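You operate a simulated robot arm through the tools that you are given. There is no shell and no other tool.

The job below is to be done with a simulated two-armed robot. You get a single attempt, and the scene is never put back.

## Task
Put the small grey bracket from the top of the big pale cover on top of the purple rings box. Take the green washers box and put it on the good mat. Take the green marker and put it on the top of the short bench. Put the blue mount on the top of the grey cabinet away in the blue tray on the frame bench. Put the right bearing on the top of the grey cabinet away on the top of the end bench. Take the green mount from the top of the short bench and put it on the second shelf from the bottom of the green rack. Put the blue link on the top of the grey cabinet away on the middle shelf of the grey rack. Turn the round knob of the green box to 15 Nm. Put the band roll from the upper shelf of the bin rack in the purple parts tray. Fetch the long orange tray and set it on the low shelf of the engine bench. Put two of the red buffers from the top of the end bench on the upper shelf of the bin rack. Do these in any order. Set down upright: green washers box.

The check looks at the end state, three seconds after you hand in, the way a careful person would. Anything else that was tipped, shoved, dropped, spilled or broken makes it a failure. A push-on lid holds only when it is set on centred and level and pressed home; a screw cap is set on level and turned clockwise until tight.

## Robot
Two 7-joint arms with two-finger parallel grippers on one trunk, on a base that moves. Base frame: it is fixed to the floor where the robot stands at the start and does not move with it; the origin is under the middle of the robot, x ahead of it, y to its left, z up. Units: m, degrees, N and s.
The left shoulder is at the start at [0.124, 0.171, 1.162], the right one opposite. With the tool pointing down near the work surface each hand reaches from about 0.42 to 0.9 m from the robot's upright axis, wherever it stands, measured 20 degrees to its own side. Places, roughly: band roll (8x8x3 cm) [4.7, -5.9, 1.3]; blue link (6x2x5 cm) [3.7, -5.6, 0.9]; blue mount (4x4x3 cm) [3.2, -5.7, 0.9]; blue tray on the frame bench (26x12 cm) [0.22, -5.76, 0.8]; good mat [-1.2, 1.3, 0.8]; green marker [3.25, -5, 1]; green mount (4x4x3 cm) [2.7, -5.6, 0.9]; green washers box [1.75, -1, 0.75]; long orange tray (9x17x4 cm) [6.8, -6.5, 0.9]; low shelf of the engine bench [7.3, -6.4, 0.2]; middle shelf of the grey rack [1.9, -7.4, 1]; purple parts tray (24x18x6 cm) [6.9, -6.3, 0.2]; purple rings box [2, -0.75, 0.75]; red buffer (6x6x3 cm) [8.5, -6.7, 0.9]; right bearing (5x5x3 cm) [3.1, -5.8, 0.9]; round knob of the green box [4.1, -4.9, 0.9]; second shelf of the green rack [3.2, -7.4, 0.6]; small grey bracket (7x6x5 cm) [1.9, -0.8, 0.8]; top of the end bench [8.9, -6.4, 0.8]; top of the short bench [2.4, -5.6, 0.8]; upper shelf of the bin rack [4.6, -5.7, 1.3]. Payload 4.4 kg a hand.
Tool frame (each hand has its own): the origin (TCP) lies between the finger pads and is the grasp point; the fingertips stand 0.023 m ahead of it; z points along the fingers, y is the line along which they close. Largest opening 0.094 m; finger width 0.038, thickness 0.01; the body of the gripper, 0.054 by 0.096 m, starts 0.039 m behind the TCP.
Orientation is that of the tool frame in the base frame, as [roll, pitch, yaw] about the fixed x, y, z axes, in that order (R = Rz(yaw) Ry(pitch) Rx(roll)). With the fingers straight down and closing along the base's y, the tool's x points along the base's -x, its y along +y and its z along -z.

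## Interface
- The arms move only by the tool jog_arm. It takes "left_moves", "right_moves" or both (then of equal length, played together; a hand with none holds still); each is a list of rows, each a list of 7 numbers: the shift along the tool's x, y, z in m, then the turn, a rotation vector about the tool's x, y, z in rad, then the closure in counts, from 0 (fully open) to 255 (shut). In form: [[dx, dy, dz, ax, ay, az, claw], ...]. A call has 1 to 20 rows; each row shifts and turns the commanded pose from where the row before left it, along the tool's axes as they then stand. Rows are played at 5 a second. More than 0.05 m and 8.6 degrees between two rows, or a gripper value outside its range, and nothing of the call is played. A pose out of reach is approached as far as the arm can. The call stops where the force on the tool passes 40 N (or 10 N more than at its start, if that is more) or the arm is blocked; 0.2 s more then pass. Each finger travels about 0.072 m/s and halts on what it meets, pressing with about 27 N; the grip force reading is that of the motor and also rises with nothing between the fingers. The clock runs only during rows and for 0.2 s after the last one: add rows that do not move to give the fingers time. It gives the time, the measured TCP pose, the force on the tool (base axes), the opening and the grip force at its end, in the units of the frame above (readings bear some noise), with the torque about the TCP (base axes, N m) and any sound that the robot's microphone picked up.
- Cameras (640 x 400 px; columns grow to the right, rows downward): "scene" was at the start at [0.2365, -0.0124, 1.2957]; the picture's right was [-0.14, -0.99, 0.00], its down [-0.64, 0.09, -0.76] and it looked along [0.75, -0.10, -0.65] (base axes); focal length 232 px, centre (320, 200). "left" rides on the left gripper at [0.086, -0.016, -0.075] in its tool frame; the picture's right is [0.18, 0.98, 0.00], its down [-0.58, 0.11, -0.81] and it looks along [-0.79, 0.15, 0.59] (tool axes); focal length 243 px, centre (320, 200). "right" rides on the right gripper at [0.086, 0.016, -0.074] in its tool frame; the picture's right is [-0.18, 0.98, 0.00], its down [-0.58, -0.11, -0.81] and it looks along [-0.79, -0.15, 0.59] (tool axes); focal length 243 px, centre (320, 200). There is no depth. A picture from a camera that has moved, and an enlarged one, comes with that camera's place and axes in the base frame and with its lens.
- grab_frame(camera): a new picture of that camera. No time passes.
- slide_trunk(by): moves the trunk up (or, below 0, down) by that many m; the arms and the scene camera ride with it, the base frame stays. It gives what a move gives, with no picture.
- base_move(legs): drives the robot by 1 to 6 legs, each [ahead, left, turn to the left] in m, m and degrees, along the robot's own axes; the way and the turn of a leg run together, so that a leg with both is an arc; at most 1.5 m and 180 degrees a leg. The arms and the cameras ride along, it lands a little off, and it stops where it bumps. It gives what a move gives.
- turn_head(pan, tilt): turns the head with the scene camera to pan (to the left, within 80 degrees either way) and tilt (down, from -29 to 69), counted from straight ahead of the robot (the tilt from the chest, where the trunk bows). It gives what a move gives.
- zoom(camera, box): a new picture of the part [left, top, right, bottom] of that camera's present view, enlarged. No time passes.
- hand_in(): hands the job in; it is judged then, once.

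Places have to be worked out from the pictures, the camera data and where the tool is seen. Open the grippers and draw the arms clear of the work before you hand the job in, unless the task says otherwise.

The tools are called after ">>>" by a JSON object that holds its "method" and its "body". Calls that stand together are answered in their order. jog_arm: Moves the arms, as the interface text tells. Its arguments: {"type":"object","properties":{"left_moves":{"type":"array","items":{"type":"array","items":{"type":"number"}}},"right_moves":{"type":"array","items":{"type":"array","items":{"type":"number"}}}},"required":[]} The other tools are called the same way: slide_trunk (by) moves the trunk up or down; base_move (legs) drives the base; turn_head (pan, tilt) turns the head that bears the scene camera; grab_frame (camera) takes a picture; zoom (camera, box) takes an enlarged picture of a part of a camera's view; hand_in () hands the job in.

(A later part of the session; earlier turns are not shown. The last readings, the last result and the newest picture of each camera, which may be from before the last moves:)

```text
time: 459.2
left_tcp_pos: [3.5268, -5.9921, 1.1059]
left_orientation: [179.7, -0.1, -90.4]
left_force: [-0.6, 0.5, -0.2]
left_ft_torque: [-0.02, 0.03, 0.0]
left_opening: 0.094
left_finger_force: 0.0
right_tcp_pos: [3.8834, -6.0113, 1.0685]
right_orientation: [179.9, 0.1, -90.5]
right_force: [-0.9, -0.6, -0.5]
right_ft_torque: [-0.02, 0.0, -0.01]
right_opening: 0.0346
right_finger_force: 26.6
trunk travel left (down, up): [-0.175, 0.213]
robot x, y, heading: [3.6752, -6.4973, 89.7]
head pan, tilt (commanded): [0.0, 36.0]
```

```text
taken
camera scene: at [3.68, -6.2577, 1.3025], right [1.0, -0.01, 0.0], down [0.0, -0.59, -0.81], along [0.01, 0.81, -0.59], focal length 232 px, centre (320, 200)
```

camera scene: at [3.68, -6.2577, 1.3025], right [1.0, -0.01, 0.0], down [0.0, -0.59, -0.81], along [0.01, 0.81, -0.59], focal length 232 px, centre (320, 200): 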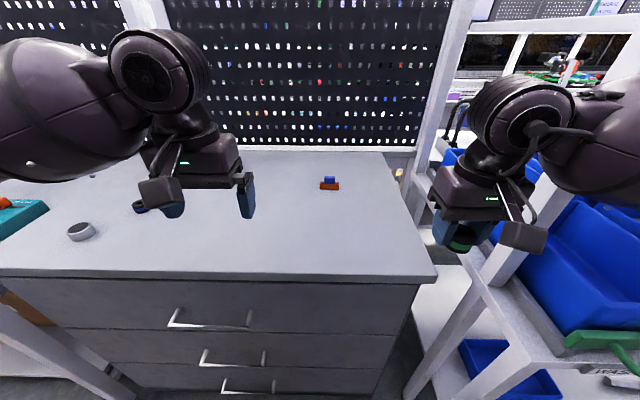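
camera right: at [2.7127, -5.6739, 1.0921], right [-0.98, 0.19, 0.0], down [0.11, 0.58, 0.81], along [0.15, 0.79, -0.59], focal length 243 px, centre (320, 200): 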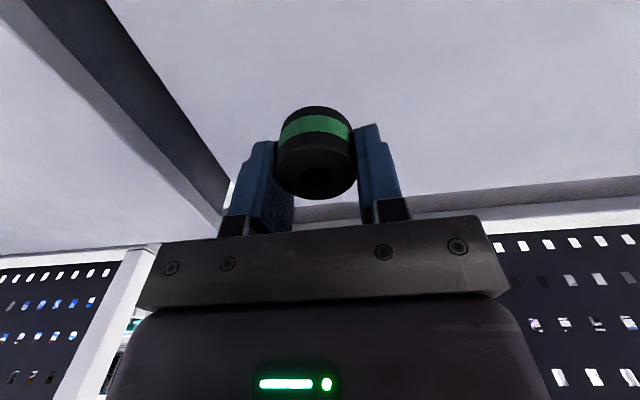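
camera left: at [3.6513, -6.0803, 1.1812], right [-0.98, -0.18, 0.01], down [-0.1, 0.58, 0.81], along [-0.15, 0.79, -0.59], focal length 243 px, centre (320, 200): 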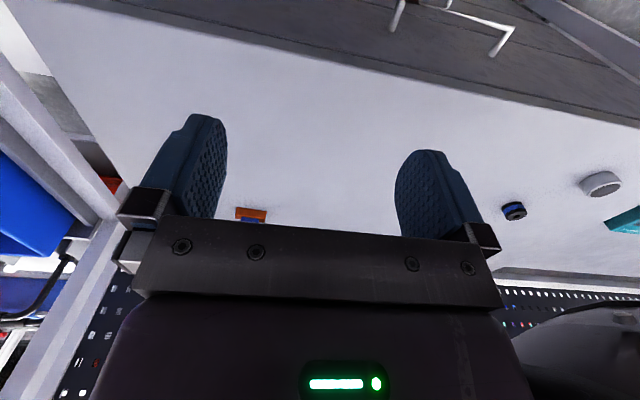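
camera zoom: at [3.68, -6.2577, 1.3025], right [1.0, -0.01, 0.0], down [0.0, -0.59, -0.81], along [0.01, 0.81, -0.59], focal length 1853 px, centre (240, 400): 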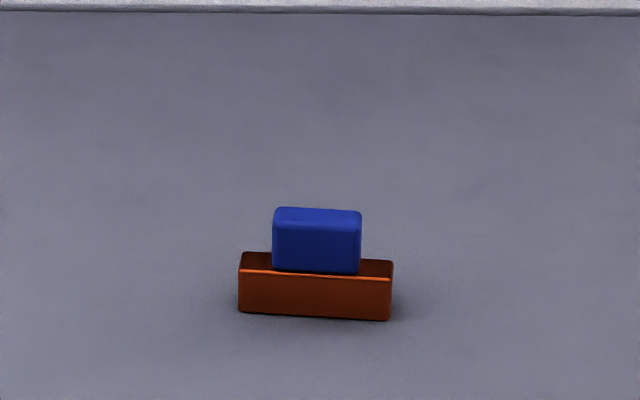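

The blue link (blue block on a copper base) stands at about (3.715,−5.60). Before grasping it I want to see the racks behind me to choose a suitable grip, so I move left a little and turn around.

>>> {"method": "base_move", "body": {"legs": [[0.05, 0.45, 0], [0, 0, 90], [0, 0, 90]]}}

>>> {"method": "turn_head", "body": {"pan": 0, "tilt": 20}}

>>> {"method": "grab_frame", "body": {"camera": "scene"}}

```text
time: 471.4
left_tcp_pos: [3.3872, -6.9471, 1.1062]
left_orientation: [179.6, -0.1, 90.5]
left_force: [0.5, -0.4, -0.7]
left_ft_torque: [0.0, -0.02, 0.02]
left_opening: 0.094
left_finger_force: 0.2
right_tcp_pos: [3.031, -6.9338, 1.0682]
right_orientation: [180.0, 0.2, 90.4]
right_force: [-0.2, 0.5, -0.5]
right_ft_torque: [0.01, 0.0, 0.0]
right_opening: 0.0344
right_finger_force: 27.0
trunk travel left (down, up): [-0.175, 0.213]
robot x, y, heading: [3.2302, -6.444, -89.3]
head pan, tilt (commanded): [0.0, 36.0]
```

```text
time: 472.1
left_tcp_pos: [3.3865, -6.9469, 1.1059]
left_orientation: [179.6, 0.0, 90.5]
left_force: [0.3, 0.6, 0.3]
left_ft_torque: [-0.01, 0.02, 0.03]
left_opening: 0.0942
left_finger_force: 0.0
right_tcp_pos: [3.0302, -6.9329, 1.0682]
right_orientation: [-180.0, 0.2, 90.4]
right_force: [0.1, -0.5, -1.0]
right_ft_torque: [0.03, 0.01, -0.01]
right_opening: 0.034
right_finger_force: 27.1
trunk travel left (down, up): [-0.175, 0.213]
robot x, y, heading: [3.2273, -6.4436, -89.6]
head pan, tilt (commanded): [0.0, 20.0]
```

```text
taken
camera scene: at [3.2298, -6.6914, 1.3279], right [-1.0, -0.01, 0.0], down [0.0, 0.34, -0.94], along [0.01, -0.94, -0.34], focal length 232 px, centre (320, 200)
```

scene: 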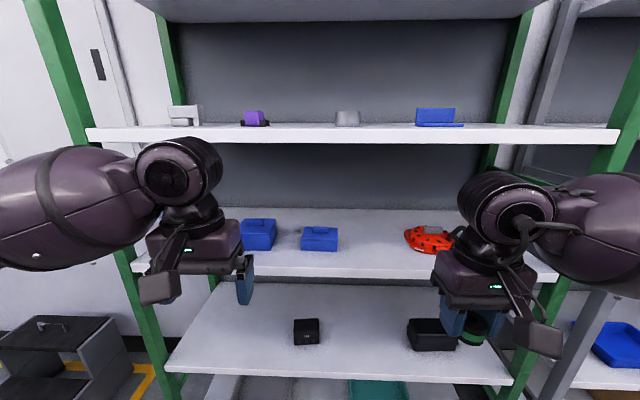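

The green rack's shelves are at about z 0.2, 0.61, 0.98, 1.3, front edge y≈−7.18. The second from the bottom (0.61) has a free spot near (3.06,−7.25). I lower the trunk and prepare the right hand with a slight forward tilt.

>>> {"method": "slide_trunk", "body": {"by": -0.15}}

>>> {"method": "jog_arm", "body": {"right_moves": [[-0.03, 0, 0, 0, 0, 0, 200], [-0.03, 0, 0, 0, -0.109, 0, 200], [0, 0, 0, 0, -0.109, 0, 200], [0, 0, 0, 0, -0.109, 0, 200], [0, 0, 0, 0, -0.109, 0, 200], [0, 0, 0, 0, 0, 0, 200]]}}

>>> {"method": "grab_frame", "body": {"camera": "scene"}}

```text
time: 473.9
left_tcp_pos: [3.3864, -6.9539, 0.9372]
left_orientation: [179.6, -3.9, 90.4]
left_force: [0.3, -0.6, 0.1]
left_ft_torque: [-0.04, 0.0, 0.01]
left_opening: 0.0939
left_finger_force: 0.2
right_tcp_pos: [3.0304, -6.9492, 0.8393]
right_orientation: [-180.0, -14.6, 90.3]
right_force: [-0.2, 0.5, -0.6]
right_ft_torque: [-0.05, -0.02, 0.0]
right_opening: 0.0343
right_finger_force: 27.3
trunk travel left (down, up): [-0.025, 0.363]
robot x, y, heading: [3.2279, -6.4494, -89.3]
head pan, tilt (commanded): [0.0, 20.0]
```

```text
time: 475.3
left_tcp_pos: [3.3871, -6.954, 0.9363]
left_orientation: [179.6, -4.0, 90.4]
left_force: [0.0, 0.6, 0.5]
left_ft_torque: [-0.03, 0.0, -0.02]
left_opening: 0.094
left_finger_force: 0.1
right_tcp_pos: [3.0307, -7.0149, 0.8245]
right_orientation: [-180.0, 10.4, 90.4]
right_force: [0.4, 0.7, -0.9]
right_ft_torque: [-0.01, -0.07, -0.01]
right_opening: 0.0342
right_finger_force: 27.1
right hand out of reach, approached as far as the arm can: row 5
trunk travel left (down, up): [-0.025, 0.363]
robot x, y, heading: [3.2264, -6.4427, -89.4]
head pan, tilt (commanded): [0.0, 20.0]
```

```text
taken
camera scene: at [3.2309, -6.8307, 1.1444], right [-1.0, -0.01, 0.0], down [0.0, 0.34, -0.94], along [0.01, -0.94, -0.34], focal length 232 px, centre (320, 200)
```

scene: 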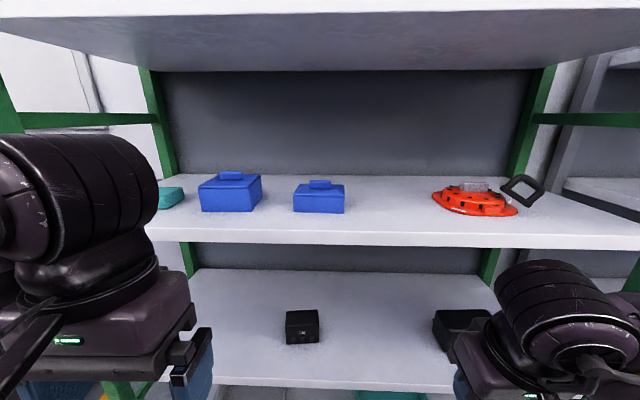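

The trunk bows forward as it lowers. The hand is close to its near limit, so I move it forward-down toward the shelf and then tilt it further.

>>> {"method": "jog_arm", "body": {"right_moves": [[-0.0228, 0, 0.0328, 0, 0, 0, 200], [-0.0228, 0, 0.0328, 0, 0, 0, 200], [-0.0228, 0, 0.0328, 0, 0, 0, 200], [0, 0, 0, 0, -0.1, 0, 200], [0, 0, 0, 0, -0.1, 0, 200], [0, 0, 0, 0, -0.1, 0, 200], [0, 0, 0, 0, 0, 0, 200]]}}

>>> {"method": "grab_frame", "body": {"camera": "scene"}}

>>> {"method": "grab_frame", "body": {"camera": "right"}}

```text
time: 476.9
left_tcp_pos: [3.3873, -6.9546, 0.9364]
left_orientation: [179.6, -4.0, 90.5]
left_force: [-0.3, -0.3, -0.3]
left_ft_torque: [-0.02, 0.0, -0.02]
left_opening: 0.0942
left_finger_force: 0.1
right_tcp_pos: [3.0309, -7.0998, 0.7409]
right_orientation: [-180.0, 27.6, 90.4]
right_force: [-0.5, -0.7, 0.1]
right_ft_torque: [-0.01, -0.01, 0.0]
right_opening: 0.0344
right_finger_force: 27.2
trunk travel left (down, up): [-0.025, 0.363]
robot x, y, heading: [3.2273, -6.4426, -89.6]
head pan, tilt (commanded): [0.0, 20.0]
```

```text
taken
camera scene: at [3.231, -6.8312, 1.1441], right [-1.0, -0.01, 0.0], down [0.0, 0.34, -0.94], along [0.01, -0.94, -0.34], focal length 232 px, centre (320, 200)
```

scene: 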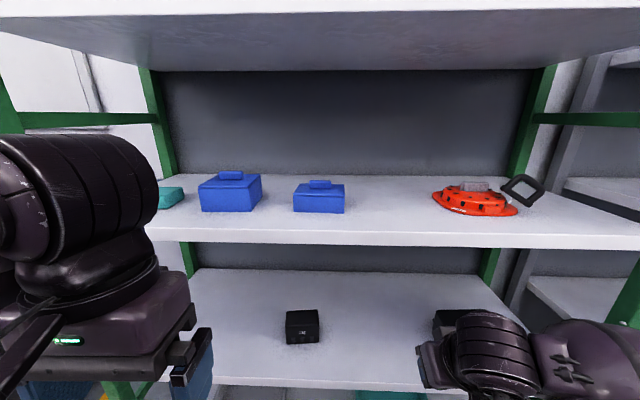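

```text
taken
camera right: at [3.0475, -6.988, 0.766], right [0.98, -0.16, 0.09], down [-0.11, -0.14, 0.98], along [-0.14, -0.98, -0.16], focal length 243 px, centre (320, 200)
```

right: 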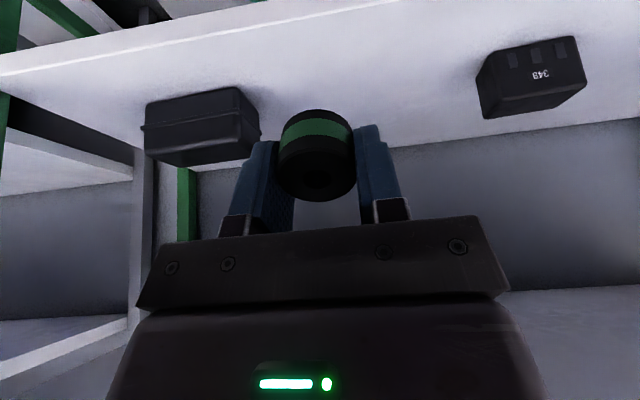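

The mount hangs over a free spot between the black tray and box. I move it in over the shelf.

>>> {"method": "jog_arm", "body": {"right_moves": [[-0.0251, 0.008, 0.0303, 0, 0, 0, 200], [-0.0251, 0.008, 0.0303, 0, 0, 0, 200], [-0.0251, 0.008, 0.0303, 0, 0, 0, 200], [-0.0251, 0.006, 0.0303, 0, 0, 0, 200], [0, 0, 0, 0, 0, 0, 200]]}}

>>> {"method": "grab_frame", "body": {"camera": "right"}}

>>> {"method": "turn_head", "body": {"pan": -15, "tilt": 35}}

>>> {"method": "grab_frame", "body": {"camera": "scene"}}

```text
time: 478.1
left_tcp_pos: [3.3871, -6.9558, 0.936]
left_orientation: [179.6, -4.0, 90.5]
left_force: [-1.0, 0.2, 0.5]
left_ft_torque: [0.01, 0.0, 0.01]
left_opening: 0.0941
left_finger_force: 0.0
right_tcp_pos: [3.0612, -7.2449, 0.6779]
right_orientation: [-180.0, 27.4, 90.5]
right_force: [0.3, 0.2, -0.2]
right_ft_torque: [0.02, -0.04, -0.04]
right_opening: 0.0344
right_finger_force: 27.0
trunk travel left (down, up): [-0.025, 0.363]
robot x, y, heading: [3.2266, -6.4438, -89.5]
head pan, tilt (commanded): [0.0, 20.0]
```

```text
taken
camera right: at [3.0776, -7.1329, 0.7043], right [0.98, -0.16, 0.08], down [-0.11, -0.14, 0.98], along [-0.14, -0.98, -0.16], focal length 243 px, centre (320, 200)
```

right: 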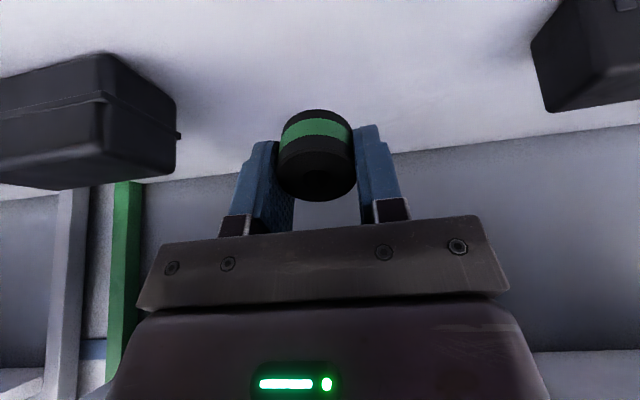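

```text
time: 478.9
left_tcp_pos: [3.3874, -6.956, 0.9362]
left_orientation: [179.6, -4.0, 90.5]
left_force: [-0.5, 0.5, 0.3]
left_ft_torque: [-0.01, 0.07, -0.01]
left_opening: 0.0941
left_finger_force: 0.1
right_tcp_pos: [3.0618, -7.2442, 0.6791]
right_orientation: [179.9, 27.5, 90.5]
right_force: [0.3, -0.1, -1.2]
right_ft_torque: [0.0, 0.02, 0.02]
right_opening: 0.0341
right_finger_force: 26.2
trunk travel left (down, up): [-0.025, 0.363]
robot x, y, heading: [3.2256, -6.4412, -89.5]
head pan, tilt (commanded): [-15.0, 35.0]
```

```text
taken
camera scene: at [3.2082, -6.8234, 1.1203], right [-0.97, 0.25, 0.0], down [0.14, 0.55, -0.82], along [-0.21, -0.79, -0.57], focal length 232 px, centre (320, 200)
```

scene: 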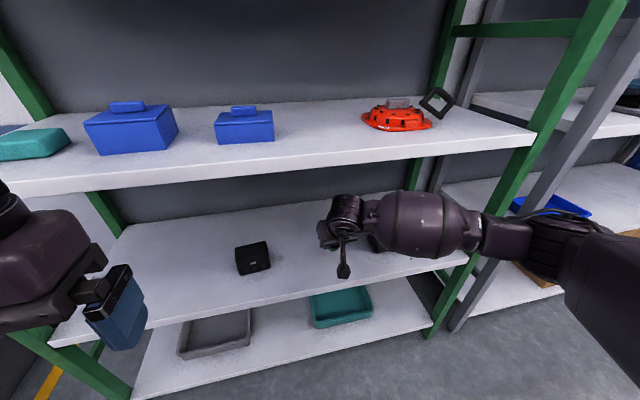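

The hand is about 9 cm inside the shelf edge. I lower straight down to contact.

>>> {"method": "jog_arm", "body": {"right_moves": [[0.0069, 0, 0.0133, 0, 0, 0, 200], [0.0046, 0, 0.0089, 0, 0, 0, 200], [0.0023, 0, 0.0044, 0, 0, 0, 200], [0, 0, 0, 0, 0, 0, 200]]}}

>>> {"method": "grab_frame", "body": {"camera": "right"}}

```text
time: 479.9
left_tcp_pos: [3.3869, -6.9561, 0.9364]
left_orientation: [179.6, -4.1, 90.4]
left_force: [0.1, 0.6, -0.1]
left_ft_torque: [0.02, -0.02, 0.02]
left_opening: 0.0941
left_finger_force: 0.0
right_tcp_pos: [3.0622, -7.2457, 0.6481]
right_orientation: [-179.9, 27.5, 90.5]
right_force: [0.3, -0.4, -0.2]
right_ft_torque: [-0.04, 0.01, 0.0]
right_opening: 0.0344
right_finger_force: 26.8
trunk travel left (down, up): [-0.025, 0.363]
robot x, y, heading: [3.2307, -6.4466, -89.5]
head pan, tilt (commanded): [-15.0, 35.0]
```

```text
taken
camera right: at [3.0779, -7.1329, 0.6744], right [0.98, -0.16, 0.09], down [-0.11, -0.14, 0.98], along [-0.14, -0.98, -0.16], focal length 243 px, centre (320, 200)
```

right: 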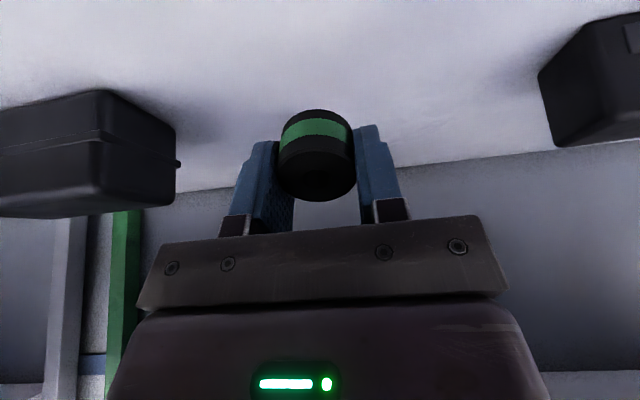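

>>> {"method": "jog_arm", "body": {"right_moves": [[0.0023, 0, 0.0044, 0, 0, 0, 200], [0.0023, 0, 0.0044, 0, 0, 0, 200], [0.0014, 0, 0.0027, 0, 0, 0, 200], [0, 0, 0, 0, 0, 0, 200]]}}

```text
time: 480.9
left_tcp_pos: [3.3866, -6.9556, 0.9367]
left_orientation: [179.7, -3.9, 90.4]
left_force: [-0.3, -0.3, -0.1]
left_ft_torque: [0.02, 0.01, 0.0]
left_opening: 0.0938
left_finger_force: 0.1
right_tcp_pos: [3.0611, -7.2453, 0.6356]
right_orientation: [179.9, 27.4, 90.5]
right_force: [-0.4, -0.4, -0.4]
right_ft_torque: [-0.01, -0.02, -0.01]
right_opening: 0.0343
right_finger_force: 26.9
trunk travel left (down, up): [-0.025, 0.363]
robot x, y, heading: [3.2285, -6.4408, -89.5]
head pan, tilt (commanded): [-15.0, 35.0]
```

>>> {"method": "jog_arm", "body": {"right_moves": [[0.0019, 0, 0.0035, 0, 0, 0, 200], [0.0019, 0, 0.0035, 0, 0, 0, 200], [0, 0, 0, 0, 0, 0, 200]]}}

>>> {"method": "zoom", "body": {"camera": "right", "box": [200, 60, 440, 220]}}

```text
time: 481.7
left_tcp_pos: [3.3855, -6.9556, 0.9346]
left_orientation: [179.6, -4.0, 90.5]
left_force: [-0.5, 1.0, -0.8]
left_ft_torque: [0.0, -0.03, 0.01]
left_opening: 0.0941
left_finger_force: 0.0
right_tcp_pos: [3.0632, -7.2442, 0.6277]
right_orientation: [-179.9, 27.5, 90.5]
right_force: [-1.0, -0.5, -0.9]
right_ft_torque: [0.01, 0.03, 0.01]
right_opening: 0.0344
right_finger_force: 27.1
trunk travel left (down, up): [-0.025, 0.363]
robot x, y, heading: [3.2257, -6.4448, -89.6]
head pan, tilt (commanded): [-15.0, 35.0]
```

```text
2.50 times, centred on (320, 140) of right
camera zoom: at [3.0784, -7.1326, 0.6535], right [0.98, -0.16, 0.08], down [-0.11, -0.14, 0.98], along [-0.14, -0.98, -0.16], focal length 606 px, centre (320, 350)
```

zoom: 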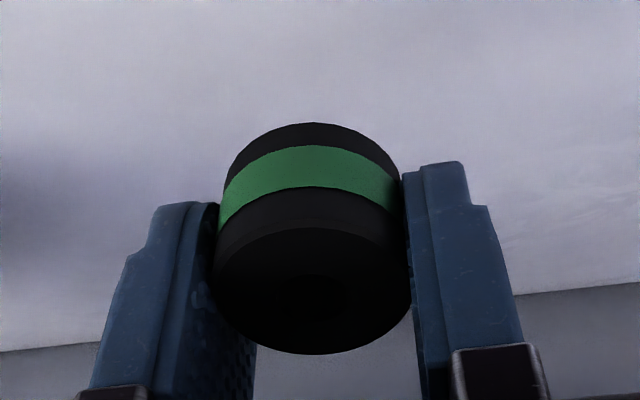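

>>> {"method": "jog_arm", "body": {"right_moves": [[0.0019, 0, 0.0035, 0, 0, 0, 200], [0.0019, 0, 0.0035, 0, 0, 0, 200], [0.0014, 0, 0.0027, 0, 0, 0, 200], [0, 0, 0, 0, 0, 0, 200]]}}

```text
time: 482.7
left_tcp_pos: [3.3875, -6.9553, 0.9356]
left_orientation: [179.6, -3.9, 90.5]
left_force: [0.4, 0.0, 0.4]
left_ft_torque: [0.0, -0.02, -0.02]
left_opening: 0.0938
left_finger_force: 0.1
right_tcp_pos: [3.0626, -7.2443, 0.6167]
right_orientation: [-179.9, 27.5, 90.4]
right_force: [-0.1, -0.4, -0.4]
right_ft_torque: [0.02, 0.0, 0.01]
right_opening: 0.0342
right_finger_force: 27.3
trunk travel left (down, up): [-0.025, 0.363]
robot x, y, heading: [3.2289, -6.4449, -89.5]
head pan, tilt (commanded): [-15.0, 35.0]
```

>>> {"method": "jog_arm", "body": {"right_moves": [[0.0019, 0, 0.0035, 0, 0, 0, 200], [0.0019, 0, 0.0035, 0, 0, 0, 200], [0.0014, 0, 0.0027, 0, 0, 0, 200], [0, 0, 0, 0, 0, 0, 200]]}}

```text
time: 483.7
left_tcp_pos: [3.3873, -6.9559, 0.935]
left_orientation: [179.7, -4.0, 90.4]
left_force: [0.2, 0.9, -0.3]
left_ft_torque: [-0.03, 0.02, -0.01]
left_opening: 0.0937
left_finger_force: 0.0
right_tcp_pos: [3.0634, -7.2436, 0.6061]
right_orientation: [180.0, 27.5, 90.5]
right_force: [0.0, 0.1, -0.4]
right_ft_torque: [0.01, -0.05, 0.02]
right_opening: 0.0342
right_finger_force: 26.7
trunk travel left (down, up): [-0.025, 0.363]
robot x, y, heading: [3.2295, -6.4465, -89.7]
head pan, tilt (commanded): [-15.0, 35.0]
```

Still free; a recalculation puts the shelf near z≈0.57. I continue in small steps.

>>> {"method": "jog_arm", "body": {"right_moves": [[0.0014, 0, 0.0027, 0, 0, 0, 200], [0.0014, 0, 0.0027, 0, 0, 0, 200], [0, 0, 0, 0, 0, 0, 200]]}}

```text
time: 484.5
left_tcp_pos: [3.3864, -6.9557, 0.9362]
left_orientation: [179.6, -4.0, 90.5]
left_force: [-0.1, 0.1, -0.4]
left_ft_torque: [-0.02, -0.03, 0.01]
left_opening: 0.0939
left_finger_force: 0.1
right_tcp_pos: [3.0632, -7.2446, 0.5995]
right_orientation: [-180.0, 27.4, 90.5]
right_force: [-0.6, 0.1, -1.2]
right_ft_torque: [0.01, 0.01, 0.03]
right_opening: 0.0344
right_finger_force: 26.7
trunk travel left (down, up): [-0.025, 0.363]
robot x, y, heading: [3.2276, -6.449, -89.4]
head pan, tilt (commanded): [-15.0, 35.0]
```

>>> {"method": "jog_arm", "body": {"right_moves": [[0.0014, 0, 0.0027, 0, 0, 0, 200], [0.0014, 0, 0.0027, 0, 0, 0, 200], [0, 0, 0, 0, 0, 0, 200]]}}

>>> {"method": "grab_frame", "body": {"camera": "right"}}

>>> {"method": "zoom", "body": {"camera": "scene", "box": [220, 170, 480, 330]}}

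```text
time: 485.3
left_tcp_pos: [3.3873, -6.9552, 0.9356]
left_orientation: [179.6, -4.0, 90.6]
left_force: [-0.3, 0.2, -0.4]
left_ft_torque: [-0.05, -0.01, -0.01]
left_opening: 0.094
left_finger_force: 0.0
right_tcp_pos: [3.0635, -7.2443, 0.5932]
right_orientation: [179.9, 27.5, 90.5]
right_force: [0.2, -0.5, -1.5]
right_ft_torque: [0.01, 0.03, -0.03]
right_opening: 0.0343
right_finger_force: 27.0
trunk travel left (down, up): [-0.025, 0.363]
robot x, y, heading: [3.2257, -6.4444, -89.5]
head pan, tilt (commanded): [-15.0, 35.0]
```

```text
taken
camera right: at [3.0787, -7.132, 0.6198], right [0.98, -0.16, 0.08], down [-0.11, -0.14, 0.98], along [-0.14, -0.98, -0.16], focal length 243 px, centre (320, 200)
```

right: 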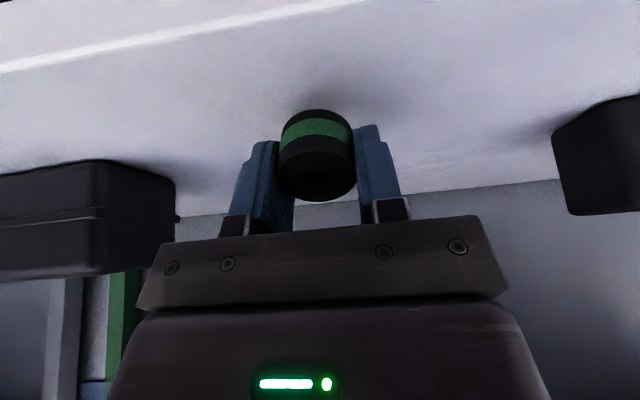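

```text
2.46 times, centred on (350, 250) of scene
camera zoom: at [3.2081, -6.8233, 1.1202], right [-0.97, 0.25, 0.0], down [0.14, 0.56, -0.82], along [-0.21, -0.79, -0.57], focal length 570 px, centre (246, 77)
```

zoom: 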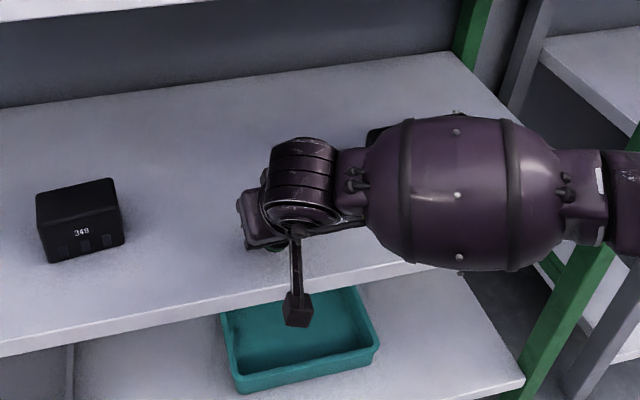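

>>> {"method": "jog_arm", "body": {"right_moves": [[0.0014, 0, 0.0027, 0, 0, 0, 200], [0.0014, 0, 0.0027, 0, 0, 0, 200], [0.0014, 0, 0.0027, 0, 0, 0, 200], [0, 0, 0, 0, 0, 0, 200]]}}

```text
time: 486.3
left_tcp_pos: [3.3862, -6.9543, 0.9368]
left_orientation: [179.5, -4.0, 90.5]
left_force: [-0.1, -0.8, -1.2]
left_ft_torque: [0.03, 0.05, -0.02]
left_opening: 0.0944
left_finger_force: 0.0
right_tcp_pos: [3.0627, -7.2441, 0.5851]
right_orientation: [180.0, 27.4, 90.4]
right_force: [0.1, 0.1, -0.8]
right_ft_torque: [-0.02, 0.02, 0.01]
right_opening: 0.0345
right_finger_force: 26.8
trunk travel left (down, up): [-0.025, 0.363]
robot x, y, heading: [3.2273, -6.4443, -89.5]
head pan, tilt (commanded): [-15.0, 35.0]
```

From two wrist views the shelf comes out at z≈0.55, so contact is near. I continue slowly.

>>> {"method": "jog_arm", "body": {"right_moves": [[0.0014, 0, 0.0027, 0, 0, 0, 200], [0.0009, 0, 0.0018, 0, 0, 0, 200], [0, 0, 0, 0, 0, 0, 200]]}}

```text
time: 487.1
left_tcp_pos: [3.3867, -6.9546, 0.9366]
left_orientation: [179.7, -4.0, 90.5]
left_force: [0.3, -0.2, -0.5]
left_ft_torque: [0.0, -0.03, 0.0]
left_opening: 0.0939
left_finger_force: 0.1
right_tcp_pos: [3.0621, -7.2447, 0.5816]
right_orientation: [-180.0, 27.6, 90.4]
right_force: [-0.1, 3.0, 9.9]
right_ft_torque: [0.21, 0.05, 0.0]
right_opening: 0.0344
right_finger_force: 26.4
trunk travel left (down, up): [-0.025, 0.363]
robot x, y, heading: [3.2264, -6.449, -89.7]
head pan, tilt (commanded): [-15.0, 35.0]
```

Contact. I lift 6 mm, reduce the tilt to about 10° so the mount sits flatter, then lower again.

>>> {"method": "jog_arm", "body": {"right_moves": [[-0.0028, 0, -0.0053, 0, 0, 0, 200], [0, 0, 0, 0, 0.1, 0, 200], [0, 0, 0, 0, 0.1, 0, 200], [0, 0, 0, 0, 0.1, 0, 200], [0, 0, 0, 0, 0, 0, 200]]}}

>>> {"method": "zoom", "body": {"camera": "scene", "box": [220, 130, 480, 330]}}

```text
time: 488.3
left_tcp_pos: [3.3874, -6.9552, 0.9355]
left_orientation: [179.6, -4.0, 90.5]
left_force: [-0.2, 1.2, -0.7]
left_ft_torque: [0.06, 0.03, 0.01]
left_opening: 0.0938
left_finger_force: 0.1
right_tcp_pos: [3.0635, -7.2441, 0.5856]
right_orientation: [-179.9, 10.3, 90.5]
right_force: [0.3, -0.8, -0.4]
right_ft_torque: [0.03, 0.01, 0.0]
right_opening: 0.0343
right_finger_force: 27.3
trunk travel left (down, up): [-0.025, 0.363]
robot x, y, heading: [3.2289, -6.4446, -89.5]
head pan, tilt (commanded): [-15.0, 35.0]
```

```text
2.00 times, centred on (350, 230) of scene
camera zoom: at [3.2081, -6.8233, 1.1202], right [-0.97, 0.25, 0.0], down [0.14, 0.56, -0.82], along [-0.21, -0.79, -0.57], focal length 463 px, centre (260, 140)
```

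zoom: 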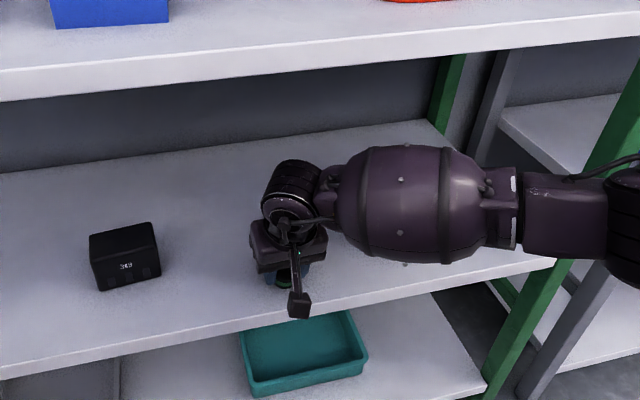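

>>> {"method": "jog_arm", "body": {"right_moves": [[0.0007, 0, 0.0039, 0, 0, 0, 200], [0.0004, 0, 0.002, 0, 0, 0, 200], [0.0004, 0, 0.002, 0, 0, 0, 200], [0, 0, 0, 0, 0, 0, 200]]}}

```text
time: 489.3
left_tcp_pos: [3.3872, -6.9556, 0.9365]
left_orientation: [179.6, -4.0, 90.5]
left_force: [-0.4, 0.0, 0.1]
left_ft_torque: [0.0, 0.02, 0.03]
left_opening: 0.0938
left_finger_force: 0.3
right_tcp_pos: [3.0633, -7.2455, 0.5775]
right_orientation: [-179.9, 10.3, 90.4]
right_force: [-0.9, 0.4, -0.4]
right_ft_torque: [0.01, 0.01, 0.0]
right_opening: 0.0338
right_finger_force: 27.1
trunk travel left (down, up): [-0.025, 0.363]
robot x, y, heading: [3.2269, -6.4456, -89.7]
head pan, tilt (commanded): [-15.0, 35.0]
```

>>> {"method": "jog_arm", "body": {"right_moves": [[0.0004, 0, 0.002, 0, 0, 0, 200], [0.0004, 0, 0.002, 0, 0, 0, 200], [0, 0, 0, 0, 0, 0, 200]]}}

```text
time: 490.1
left_tcp_pos: [3.3868, -6.9529, 0.937]
left_orientation: [179.6, -3.8, 90.5]
left_force: [0.3, -1.2, 0.2]
left_ft_torque: [-0.01, 0.01, -0.02]
left_opening: 0.0939
left_finger_force: 0.1
right_tcp_pos: [3.0632, -7.244, 0.5767]
right_orientation: [180.0, 10.5, 90.4]
right_force: [-2.0, 5.1, 17.2]
right_ft_torque: [0.52, 0.11, 0.04]
right_opening: 0.0345
right_finger_force: 27.0
trunk travel left (down, up): [-0.025, 0.363]
robot x, y, heading: [3.2252, -6.445, -89.5]
head pan, tilt (commanded): [-15.0, 35.0]
```

Contact at 17 N. I unload and open, then withdraw back and up out of the shelf.

>>> {"method": "jog_arm", "body": {"right_moves": [[-0.0004, 0, -0.002, 0, 0, 0, 200], [0, 0, 0, 0, 0, 0, 180], [0, 0, 0, 0, 0, 0, 150], [0, 0, 0, 0, 0, 0, 120], [0, 0, 0, 0, 0, 0, 80], [0, 0, 0, 0, 0, 0, 60], [0, 0, 0, 0, 0, 0, 60]]}}

>>> {"method": "grab_frame", "body": {"camera": "right"}}

```text
time: 491.7
left_tcp_pos: [3.3867, -6.9547, 0.9365]
left_orientation: [179.6, -3.9, 90.5]
left_force: [0.4, -0.1, 0.0]
left_ft_torque: [0.0, -0.02, 0.0]
left_opening: 0.094
left_finger_force: 0.0
right_tcp_pos: [3.0626, -7.2442, 0.5755]
right_orientation: [179.9, 10.4, 90.5]
right_force: [-5.3, 1.0, 6.6]
right_ft_torque: [0.16, -0.09, 0.09]
right_opening: 0.0694
right_finger_force: 0.1
trunk travel left (down, up): [-0.025, 0.363]
robot x, y, heading: [3.2291, -6.4465, -89.6]
head pan, tilt (commanded): [-15.0, 35.0]
```

```text
taken
camera right: at [3.079, -7.1451, 0.6336], right [0.98, -0.17, 0.03], down [-0.11, -0.43, 0.9], along [-0.14, -0.89, -0.44], focal length 243 px, centre (320, 200)
```

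right: 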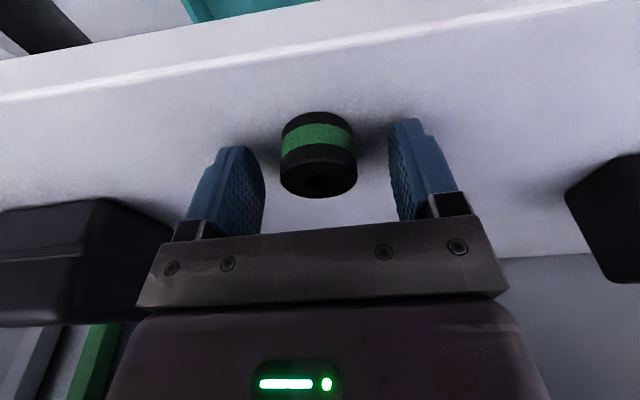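

>>> {"method": "jog_arm", "body": {"right_moves": [[0, 0, -0.01, 0, 0, 0, 60], [0, 0, -0.02, 0, 0, 0, 60], [0, 0, -0.02, 0, 0, 0, 60], [0.04, 0, -0.01, 0, 0, 0, 60], [0.04, 0, -0.01, 0, 0, 0, 60], [0.04, 0, -0.01, 0, 0, 0, 60], [0.04, 0, -0.01, 0, 0, 0, 60], [0.02, 0, -0.04, 0, 0, 0, 60], [0, 0, -0.045, 0, 0, 0, 0], [0, 0, -0.045, 0, 0, 0, 0], [0, 0, -0.045, 0, 0, 0, 0], [0, 0, 0, 0, 0, 0, 0]]}}

>>> {"method": "grab_frame", "body": {"camera": "scene"}}

```text
time: 494.3
left_tcp_pos: [3.3878, -6.956, 0.9362]
left_orientation: [179.6, -4.1, 90.4]
left_force: [1.0, 0.7, -0.5]
left_ft_torque: [0.0, 0.02, 0.01]
left_opening: 0.0939
left_finger_force: 0.0
right_tcp_pos: [3.0593, -7.0196, 0.8039]
right_orientation: [-179.8, 10.3, 90.4]
right_force: [0.5, 0.7, -0.3]
right_ft_torque: [-0.01, 0.02, -0.02]
right_opening: 0.094
right_finger_force: 0.1
trunk travel left (down, up): [-0.025, 0.363]
robot x, y, heading: [3.2303, -6.443, -89.6]
head pan, tilt (commanded): [-15.0, 35.0]
```

```text
taken
camera scene: at [3.2081, -6.8234, 1.1201], right [-0.97, 0.25, 0.0], down [0.14, 0.56, -0.82], along [-0.21, -0.79, -0.57], focal length 232 px, centre (320, 200)
```

scene: 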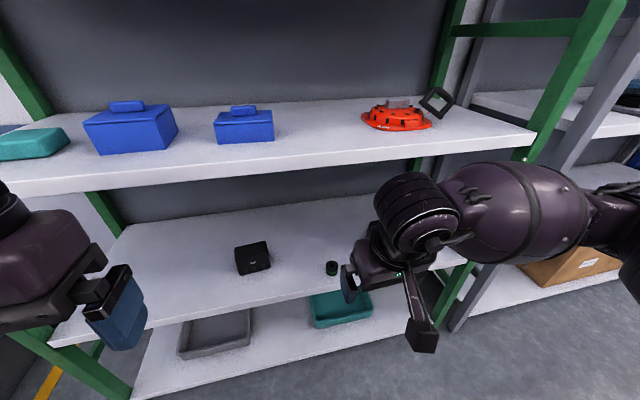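

The green mount stands on the second shelf of the green rack. I raise the trunk again, retract, and turn back to the cabinet for the blue link.

>>> {"method": "slide_trunk", "body": {"by": 0.15}}

>>> {"method": "jog_arm", "body": {"right_moves": [[0.04, 0, -0.03, 0, 0, 0, 0], [0.04, 0, -0.03, 0, 0, 0, 0], [0, 0, -0.02, 0, 0, 0, 0]]}}

```text
time: 496.0
left_tcp_pos: [3.3869, -6.9576, 1.0834]
left_orientation: [179.6, -4.3, 90.5]
left_force: [0.8, 0.2, 0.5]
left_ft_torque: [0.06, -0.01, -0.01]
left_opening: 0.0942
left_finger_force: 0.1
right_tcp_pos: [3.0613, -7.021, 0.9516]
right_orientation: [180.0, 10.1, 90.5]
right_force: [0.0, -0.2, -0.3]
right_ft_torque: [0.0, -0.02, 0.0]
right_opening: 0.0941
right_finger_force: 0.3
trunk travel left (down, up): [-0.175, 0.213]
robot x, y, heading: [3.2299, -6.4464, -89.7]
head pan, tilt (commanded): [-15.0, 35.0]
```

```text
time: 496.8
left_tcp_pos: [3.388, -6.9548, 1.0852]
left_orientation: [179.6, -4.0, 90.6]
left_force: [-0.7, -0.5, -0.3]
left_ft_torque: [0.02, 0.03, -0.01]
left_opening: 0.0939
left_finger_force: 0.1
right_tcp_pos: [3.0603, -6.9255, 1.0194]
right_orientation: [-179.9, 10.3, 90.5]
right_force: [0.0, -0.6, 0.1]
right_ft_torque: [0.03, 0.0, 0.0]
right_opening: 0.0942
right_finger_force: 0.0
trunk travel left (down, up): [-0.175, 0.213]
robot x, y, heading: [3.2327, -6.4433, -89.4]
head pan, tilt (commanded): [-15.0, 35.0]
```

>>> {"method": "jog_arm", "body": {"left_moves": [[0, 0, 0, 0, -0.07, 0, 0], [0, 0, -0.02, 0, 0, 0, 0], [0, 0, 0, 0, 0, 0, 0]], "right_moves": [[0, 0, 0, 0, 0.09, 0, 0], [0, 0, -0.04, 0, 0.09, 0, 0], [0, 0, 0, 0, 0, 0, 0]]}}

>>> {"method": "base_move", "body": {"legs": [[0, 0, -90], [0, 0, -90]]}}

>>> {"method": "turn_head", "body": {"pan": 0, "tilt": 36}}

>>> {"method": "grab_frame", "body": {"camera": "scene"}}

```text
time: 497.6
left_tcp_pos: [3.3873, -6.9548, 1.1057]
left_orientation: [179.5, -0.1, 90.5]
left_force: [0.2, -0.1, -0.3]
left_ft_torque: [0.01, 0.01, -0.03]
left_opening: 0.0939
left_finger_force: 0.2
right_tcp_pos: [3.0601, -6.9231, 1.0583]
right_orientation: [-180.0, -0.1, 90.5]
right_force: [-0.4, -0.3, -0.9]
right_ft_torque: [-0.01, 0.0, 0.01]
right_opening: 0.0944
right_finger_force: 0.1
trunk travel left (down, up): [-0.175, 0.213]
robot x, y, heading: [3.2243, -6.4397, -89.4]
head pan, tilt (commanded): [-15.0, 35.0]
```

```text
time: 505.7
left_tcp_pos: [3.084, -5.9295, 1.1054]
left_orientation: [179.6, 0.0, -91.2]
left_force: [-0.2, 0.3, 0.9]
left_ft_torque: [0.01, -0.03, -0.01]
left_opening: 0.0939
left_finger_force: 0.0
right_tcp_pos: [3.4101, -5.9726, 1.0583]
right_orientation: [180.0, 0.0, -91.3]
right_force: [-0.2, 0.9, 0.3]
right_ft_torque: [0.02, -0.01, -0.01]
right_opening: 0.094
right_finger_force: 0.1
trunk travel left (down, up): [-0.175, 0.213]
robot x, y, heading: [3.2262, -6.4485, 88.8]
head pan, tilt (commanded): [-15.0, 35.0]
```

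```text
time: 506.5
left_tcp_pos: [3.0841, -5.93, 1.1047]
left_orientation: [179.6, -0.1, -91.2]
left_force: [0.3, -0.1, -0.8]
left_ft_torque: [-0.01, -0.03, -0.04]
left_opening: 0.094
left_finger_force: 0.1
right_tcp_pos: [3.4095, -5.972, 1.0588]
right_orientation: [-179.9, 0.1, -91.3]
right_force: [0.3, 0.9, 0.5]
right_ft_torque: [-0.03, 0.0, 0.01]
right_opening: 0.0939
right_finger_force: 0.1
trunk travel left (down, up): [-0.175, 0.213]
robot x, y, heading: [3.2251, -6.4414, 88.6]
head pan, tilt (commanded): [0.0, 36.0]
```

```text
taken
camera scene: at [3.2333, -6.2053, 1.3026], right [1.0, -0.02, 0.0], down [-0.01, -0.59, -0.81], along [0.02, 0.81, -0.59], focal length 232 px, centre (320, 200)
```

scene: 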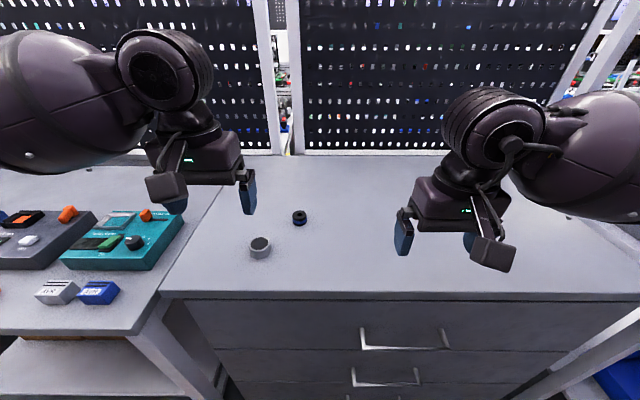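

The blue‑banded mount is at about (3.189,−5.71), the bearing at (3.10,−5.81). I first take the blue mount with the left hand: move over it and refine.

>>> {"method": "jog_arm", "body": {"left_moves": [[-0.037, -0.0167, 0, 0, 0, 0, 60], [-0.037, -0.0167, 0, 0, 0, 0, 90], [-0.037, -0.0167, 0, 0, 0, 0, 90], [-0.037, -0.0167, 0, 0, 0, 0, 90], [-0.037, -0.0167, 0, 0, 0, 0, 90], [-0.037, -0.0167, 0, 0, 0, 0, 90], [0, 0, 0.04, 0, 0, 0, 90], [0, 0, 0.04, 0, 0, 0, 90], [0, 0, 0.03, 0, 0, 0, 90], [0, 0, 0, 0, 0, 0, 90]]}}

>>> {"method": "grab_frame", "body": {"camera": "left"}}

>>> {"method": "grab_frame", "body": {"camera": "scene"}}

```text
time: 508.7
left_tcp_pos: [3.1893, -5.7107, 0.9951]
left_orientation: [179.6, 0.0, -91.2]
left_force: [0.2, -0.5, 0.1]
left_ft_torque: [0.06, 0.02, -0.01]
left_opening: 0.0607
left_finger_force: 0.0
right_tcp_pos: [3.4109, -5.972, 1.0592]
right_orientation: [-179.9, 0.1, -91.3]
right_force: [0.2, 0.3, 0.2]
right_ft_torque: [0.03, -0.02, -0.01]
right_opening: 0.0941
right_finger_force: 0.0
trunk travel left (down, up): [-0.175, 0.213]
robot x, y, heading: [3.2303, -6.4394, 88.3]
head pan, tilt (commanded): [0.0, 36.0]
```

```text
taken
camera left: at [3.2035, -5.7974, 1.0707], right [-0.99, -0.16, 0.01], down [-0.09, 0.58, 0.81], along [-0.13, 0.8, -0.59], focal length 243 px, centre (320, 200)
```

left: 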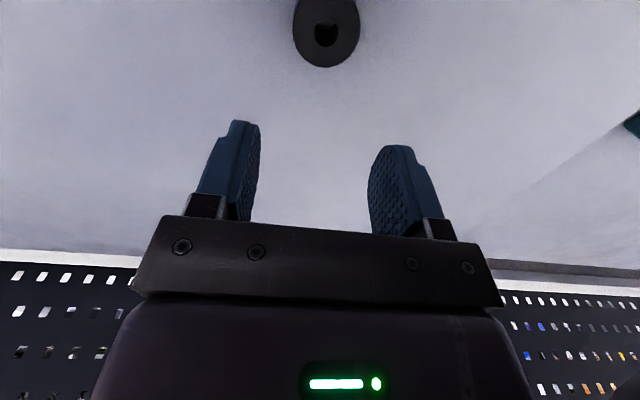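

```text
taken
camera scene: at [3.2333, -6.2058, 1.3028], right [1.0, -0.02, 0.0], down [-0.01, -0.59, -0.81], along [0.02, 0.81, -0.59], focal length 232 px, centre (320, 200)
```

scene: 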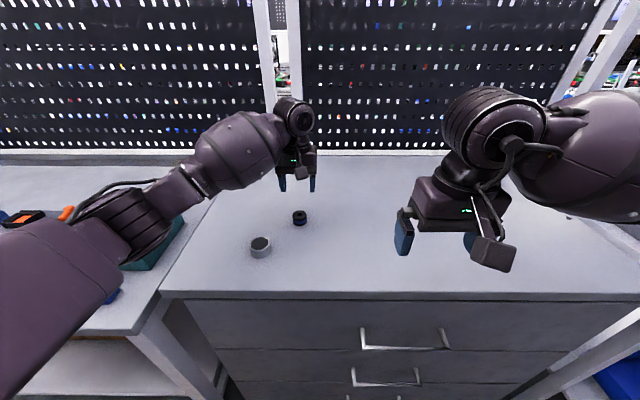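

Correcting: the mount is at (3.192,−5.747) and the cabinet top is about z≈0.90. I adjust and descend carefully.

>>> {"method": "jog_arm", "body": {"left_moves": [[0.02, -0.002, 0.01, 0, 0, 0, 90], [0.015, -0.001, 0.02, 0, 0, 0, 90], [0, 0, 0.02, 0, 0, 0, 90], [0, 0, 0.012, 0, 0, 0, 90], [0, 0, 0, 0, 0, 0, 90]]}}

>>> {"method": "grab_frame", "body": {"camera": "left"}}

```text
time: 509.9
left_tcp_pos: [3.1902, -5.7454, 0.9325]
left_orientation: [179.6, 0.1, -91.3]
left_force: [1.0, -0.2, 0.5]
left_ft_torque: [0.01, -0.03, -0.01]
left_opening: 0.0606
left_finger_force: 0.0
right_tcp_pos: [3.4103, -5.9711, 1.0596]
right_orientation: [179.9, 0.0, -91.3]
right_force: [-0.9, 0.0, 0.6]
right_ft_torque: [-0.02, 0.04, -0.01]
right_opening: 0.0942
right_finger_force: 0.0
trunk travel left (down, up): [-0.175, 0.213]
robot x, y, heading: [3.2285, -6.4449, 88.7]
head pan, tilt (commanded): [0.0, 36.0]
```

```text
taken
camera left: at [3.2048, -5.8325, 1.0081], right [-0.99, -0.16, 0.01], down [-0.09, 0.58, 0.81], along [-0.13, 0.8, -0.59], focal length 243 px, centre (320, 200)
```

left: 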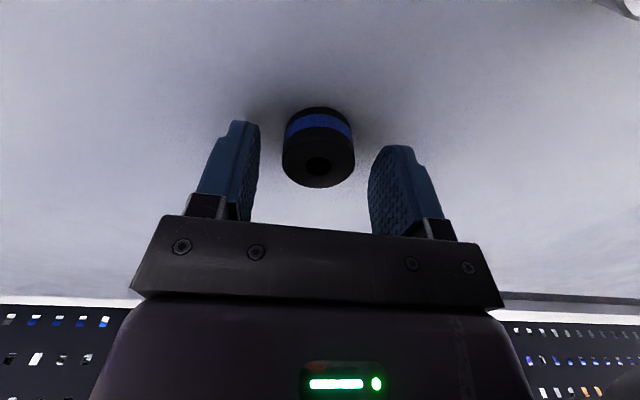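

>>> {"method": "jog_arm", "body": {"left_moves": [[0, 0, 0.003, 0, 0, 0, 90], [0, 0, 0.003, 0, 0, 0, 90], [0, 0, 0, 0, 0, 0, 90]]}}

```text
time: 510.7
left_tcp_pos: [3.1895, -5.745, 0.9265]
left_orientation: [179.6, 0.1, -91.3]
left_force: [0.0, 0.2, 0.4]
left_ft_torque: [0.03, 0.05, -0.05]
left_opening: 0.0607
left_finger_force: 0.0
right_tcp_pos: [3.4101, -5.9718, 1.0583]
right_orientation: [179.9, 0.0, -91.3]
right_force: [-0.1, -0.4, 0.0]
right_ft_torque: [-0.01, 0.01, 0.01]
right_opening: 0.0941
right_finger_force: 0.1
trunk travel left (down, up): [-0.175, 0.213]
robot x, y, heading: [3.2289, -6.4417, 88.9]
head pan, tilt (commanded): [0.0, 36.0]
```

>>> {"method": "jog_arm", "body": {"left_moves": [[0, 0, 0.0025, 0, 0, 0, 90], [0, 0, 0.0025, 0, 0, 0, 90], [0, 0, 0, 0, 0, 0, 90]]}}

```text
time: 511.5
left_tcp_pos: [3.1903, -5.7452, 0.9221]
left_orientation: [179.6, 0.1, -91.3]
left_force: [0.4, 0.6, 5.6]
left_ft_torque: [-0.11, -0.26, 0.01]
left_opening: 0.0605
left_finger_force: 0.0
right_tcp_pos: [3.41, -5.9727, 1.0588]
right_orientation: [-180.0, 0.2, -91.4]
right_force: [-0.5, 0.0, -0.5]
right_ft_torque: [0.03, -0.02, 0.02]
right_opening: 0.0937
right_finger_force: 0.0
trunk travel left (down, up): [-0.175, 0.213]
robot x, y, heading: [3.2313, -6.4412, 88.5]
head pan, tilt (commanded): [0.0, 36.0]
```

Contact at fingertip z≈0.899. I ease up 2 mm, close and lift gently.

>>> {"method": "jog_arm", "body": {"left_moves": [[0, 0, -0.002, 0, 0, 0, 90], [0, 0, 0, 0, 0, 0, 140], [0, 0, 0, 0, 0, 0, 200], [0, 0, 0, 0, 0, 0, 200], [0, 0, 0, 0, 0, 0, 200], [0, 0, -0.005, 0, 0, 0, 200], [0, 0, -0.008, 0, 0, 0, 200], [0, 0, -0.012, 0, 0, 0, 200], [0, 0, -0.02, 0, 0, 0, 200], [0, 0, -0.03, 0, 0, 0, 200], [0, 0, -0.04, 0, 0, 0, 200], [0, 0, -0.04, 0, 0, 0, 200], [0, 0, 0, 0, 0, 0, 200]]}}

>>> {"method": "grab_frame", "body": {"camera": "left"}}

```text
time: 514.3
left_tcp_pos: [3.1924, -5.7437, 1.0772]
left_orientation: [179.6, -0.1, -91.2]
left_force: [0.5, 0.3, -0.3]
left_ft_torque: [-0.02, -0.04, 0.03]
left_opening: 0.0348
left_finger_force: 27.3
right_tcp_pos: [3.4104, -5.9722, 1.0583]
right_orientation: [-180.0, 0.0, -91.3]
right_force: [0.2, 0.0, -0.8]
right_ft_torque: [-0.03, 0.01, 0.05]
right_opening: 0.0941
right_finger_force: 0.1
trunk travel left (down, up): [-0.175, 0.213]
robot x, y, heading: [3.228, -6.4406, 88.7]
head pan, tilt (commanded): [0.0, 36.0]
```

```text
taken
camera left: at [3.2067, -5.8303, 1.1535], right [-0.99, -0.16, 0.01], down [-0.09, 0.59, 0.81], along [-0.14, 0.79, -0.59], focal length 243 px, centre (320, 200)
```

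left: 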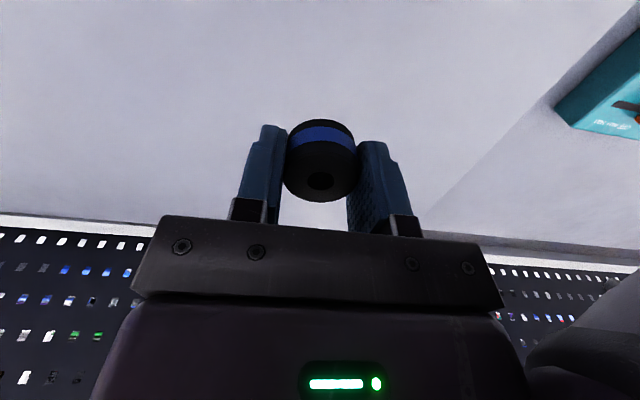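

The blue mount is held in the left hand. I retract it and shift right to take the blue link with the right hand.

>>> {"method": "jog_arm", "body": {"left_moves": [[0.045, 0, 0, 0, 0, 0, 200], [0.045, 0, 0, 0, 0, 0, 200], [0.045, 0, 0, 0, 0, 0, 200], [0.045, 0.02, 0, 0, 0, 0, 200], [0, 0.03, 0, 0, 0, 0, 200], [0, 0, 0, 0, 0, 0, 200]]}}

>>> {"method": "base_move", "body": {"legs": [[0, -0.28, 1.2]]}}

>>> {"method": "grab_frame", "body": {"camera": "scene"}}

```text
time: 515.7
left_tcp_pos: [3.1382, -5.9241, 1.0805]
left_orientation: [179.5, 0.0, -91.3]
left_force: [0.3, -0.2, 0.2]
left_ft_torque: [0.01, 0.0, 0.02]
left_opening: 0.0348
left_finger_force: 26.7
right_tcp_pos: [3.4117, -5.9726, 1.0589]
right_orientation: [179.9, 0.0, -91.3]
right_force: [1.0, -0.5, -0.7]
right_ft_torque: [0.02, -0.02, 0.01]
right_opening: 0.094
right_finger_force: 0.0
trunk travel left (down, up): [-0.175, 0.213]
robot x, y, heading: [3.2291, -6.4452, 88.5]
head pan, tilt (commanded): [0.0, 36.0]
```

```text
time: 518.8
left_tcp_pos: [3.4111, -5.9289, 1.08]
left_orientation: [179.6, 0.0, -90.2]
left_force: [-0.4, 0.2, -0.8]
left_ft_torque: [0.03, 0.0, 0.02]
left_opening: 0.0351
left_finger_force: 26.7
right_tcp_pos: [3.6855, -5.9713, 1.0584]
right_orientation: [179.9, 0.0, -90.2]
right_force: [0.1, 0.1, 0.5]
right_ft_torque: [0.0, 0.01, -0.02]
right_opening: 0.0941
right_finger_force: 0.0
trunk travel left (down, up): [-0.175, 0.213]
robot x, y, heading: [3.5094, -6.4461, 89.9]
head pan, tilt (commanded): [0.0, 36.0]
```

```text
taken
camera scene: at [3.5117, -6.2088, 1.3026], right [1.0, 0.0, 0.0], down [0.0, -0.59, -0.81], along [0.0, 0.81, -0.59], focal length 232 px, centre (320, 200)
```

scene: 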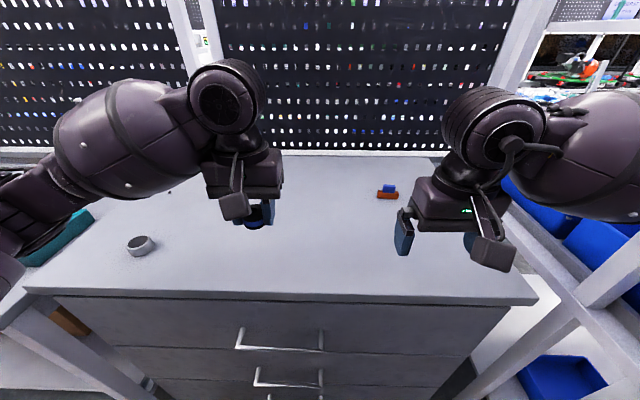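

>>> {"method": "zoom", "body": {"camera": "scene", "box": [360, 170, 424, 210]}}

```text
10.00 times, centred on (392, 190) of scene
camera zoom: at [3.5117, -6.2088, 1.3026], right [1.0, 0.0, 0.0], down [0.0, -0.59, -0.81], along [0.0, 0.81, -0.59], focal length 2316 px, centre (-400, 300)
```

zoom: 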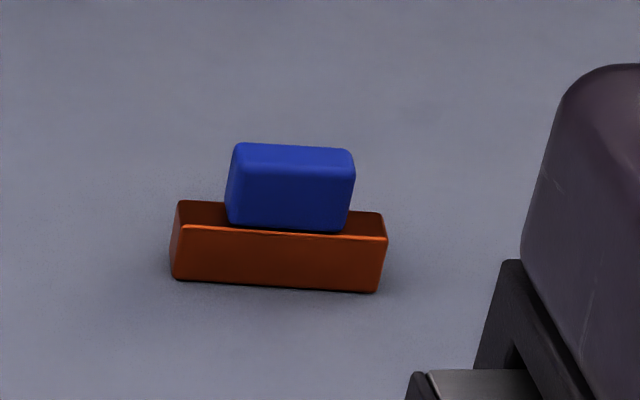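

The link base spans (3.684…3.744, y≈−5.647), rotated about −7°. I align the right hand and move over it.

>>> {"method": "jog_arm", "body": {"right_moves": [[0, 0, 0, 0, 0, 0.115, 0], [-0.0419, 0.0012, 0, 0, 0, 0, 0], [-0.0419, 0.0012, 0, 0, 0, 0, 0], [-0.0419, 0.0012, 0, 0, 0, 0, 0], [-0.0419, 0.0012, 0, 0, 0, 0, 0], [-0.0419, 0.0012, 0, 0, 0, 0, 0], [-0.0419, 0.0012, 0, 0, 0, 0, 0], [-0.0419, 0.0012, 0, 0, 0, 0, 0], [-0.0419, 0.0012, 0, 0, 0, 0, 0], [0, 0, 0.04, 0, 0, 0, 0], [0, 0, 0.03, 0, 0, 0, 0], [0, 0, 0, 0, 0, 0, 0]]}}

>>> {"method": "grab_frame", "body": {"camera": "right"}}

```text
time: 521.4
left_tcp_pos: [3.411, -5.9296, 1.0808]
left_orientation: [179.5, 0.0, -90.2]
left_force: [-0.9, 0.2, -0.3]
left_ft_torque: [0.0, 0.03, 0.02]
left_opening: 0.035
left_finger_force: 27.3
right_tcp_pos: [3.7143, -5.6388, 0.9882]
right_orientation: [-180.0, 0.1, -96.7]
right_force: [-1.0, 0.0, 0.0]
right_ft_torque: [-0.03, -0.03, -0.03]
right_opening: 0.0941
right_finger_force: 0.0
trunk travel left (down, up): [-0.175, 0.213]
robot x, y, heading: [3.508, -6.448, 90.1]
head pan, tilt (commanded): [0.0, 36.0]
```

```text
taken
camera right: at [3.6881, -5.7216, 1.0629], right [-0.95, 0.3, 0.0], down [0.18, 0.56, 0.81], along [0.24, 0.77, -0.59], focal length 243 px, centre (320, 200)
```

right: 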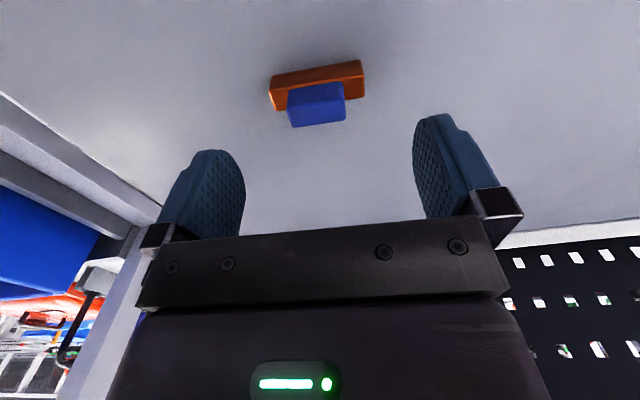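

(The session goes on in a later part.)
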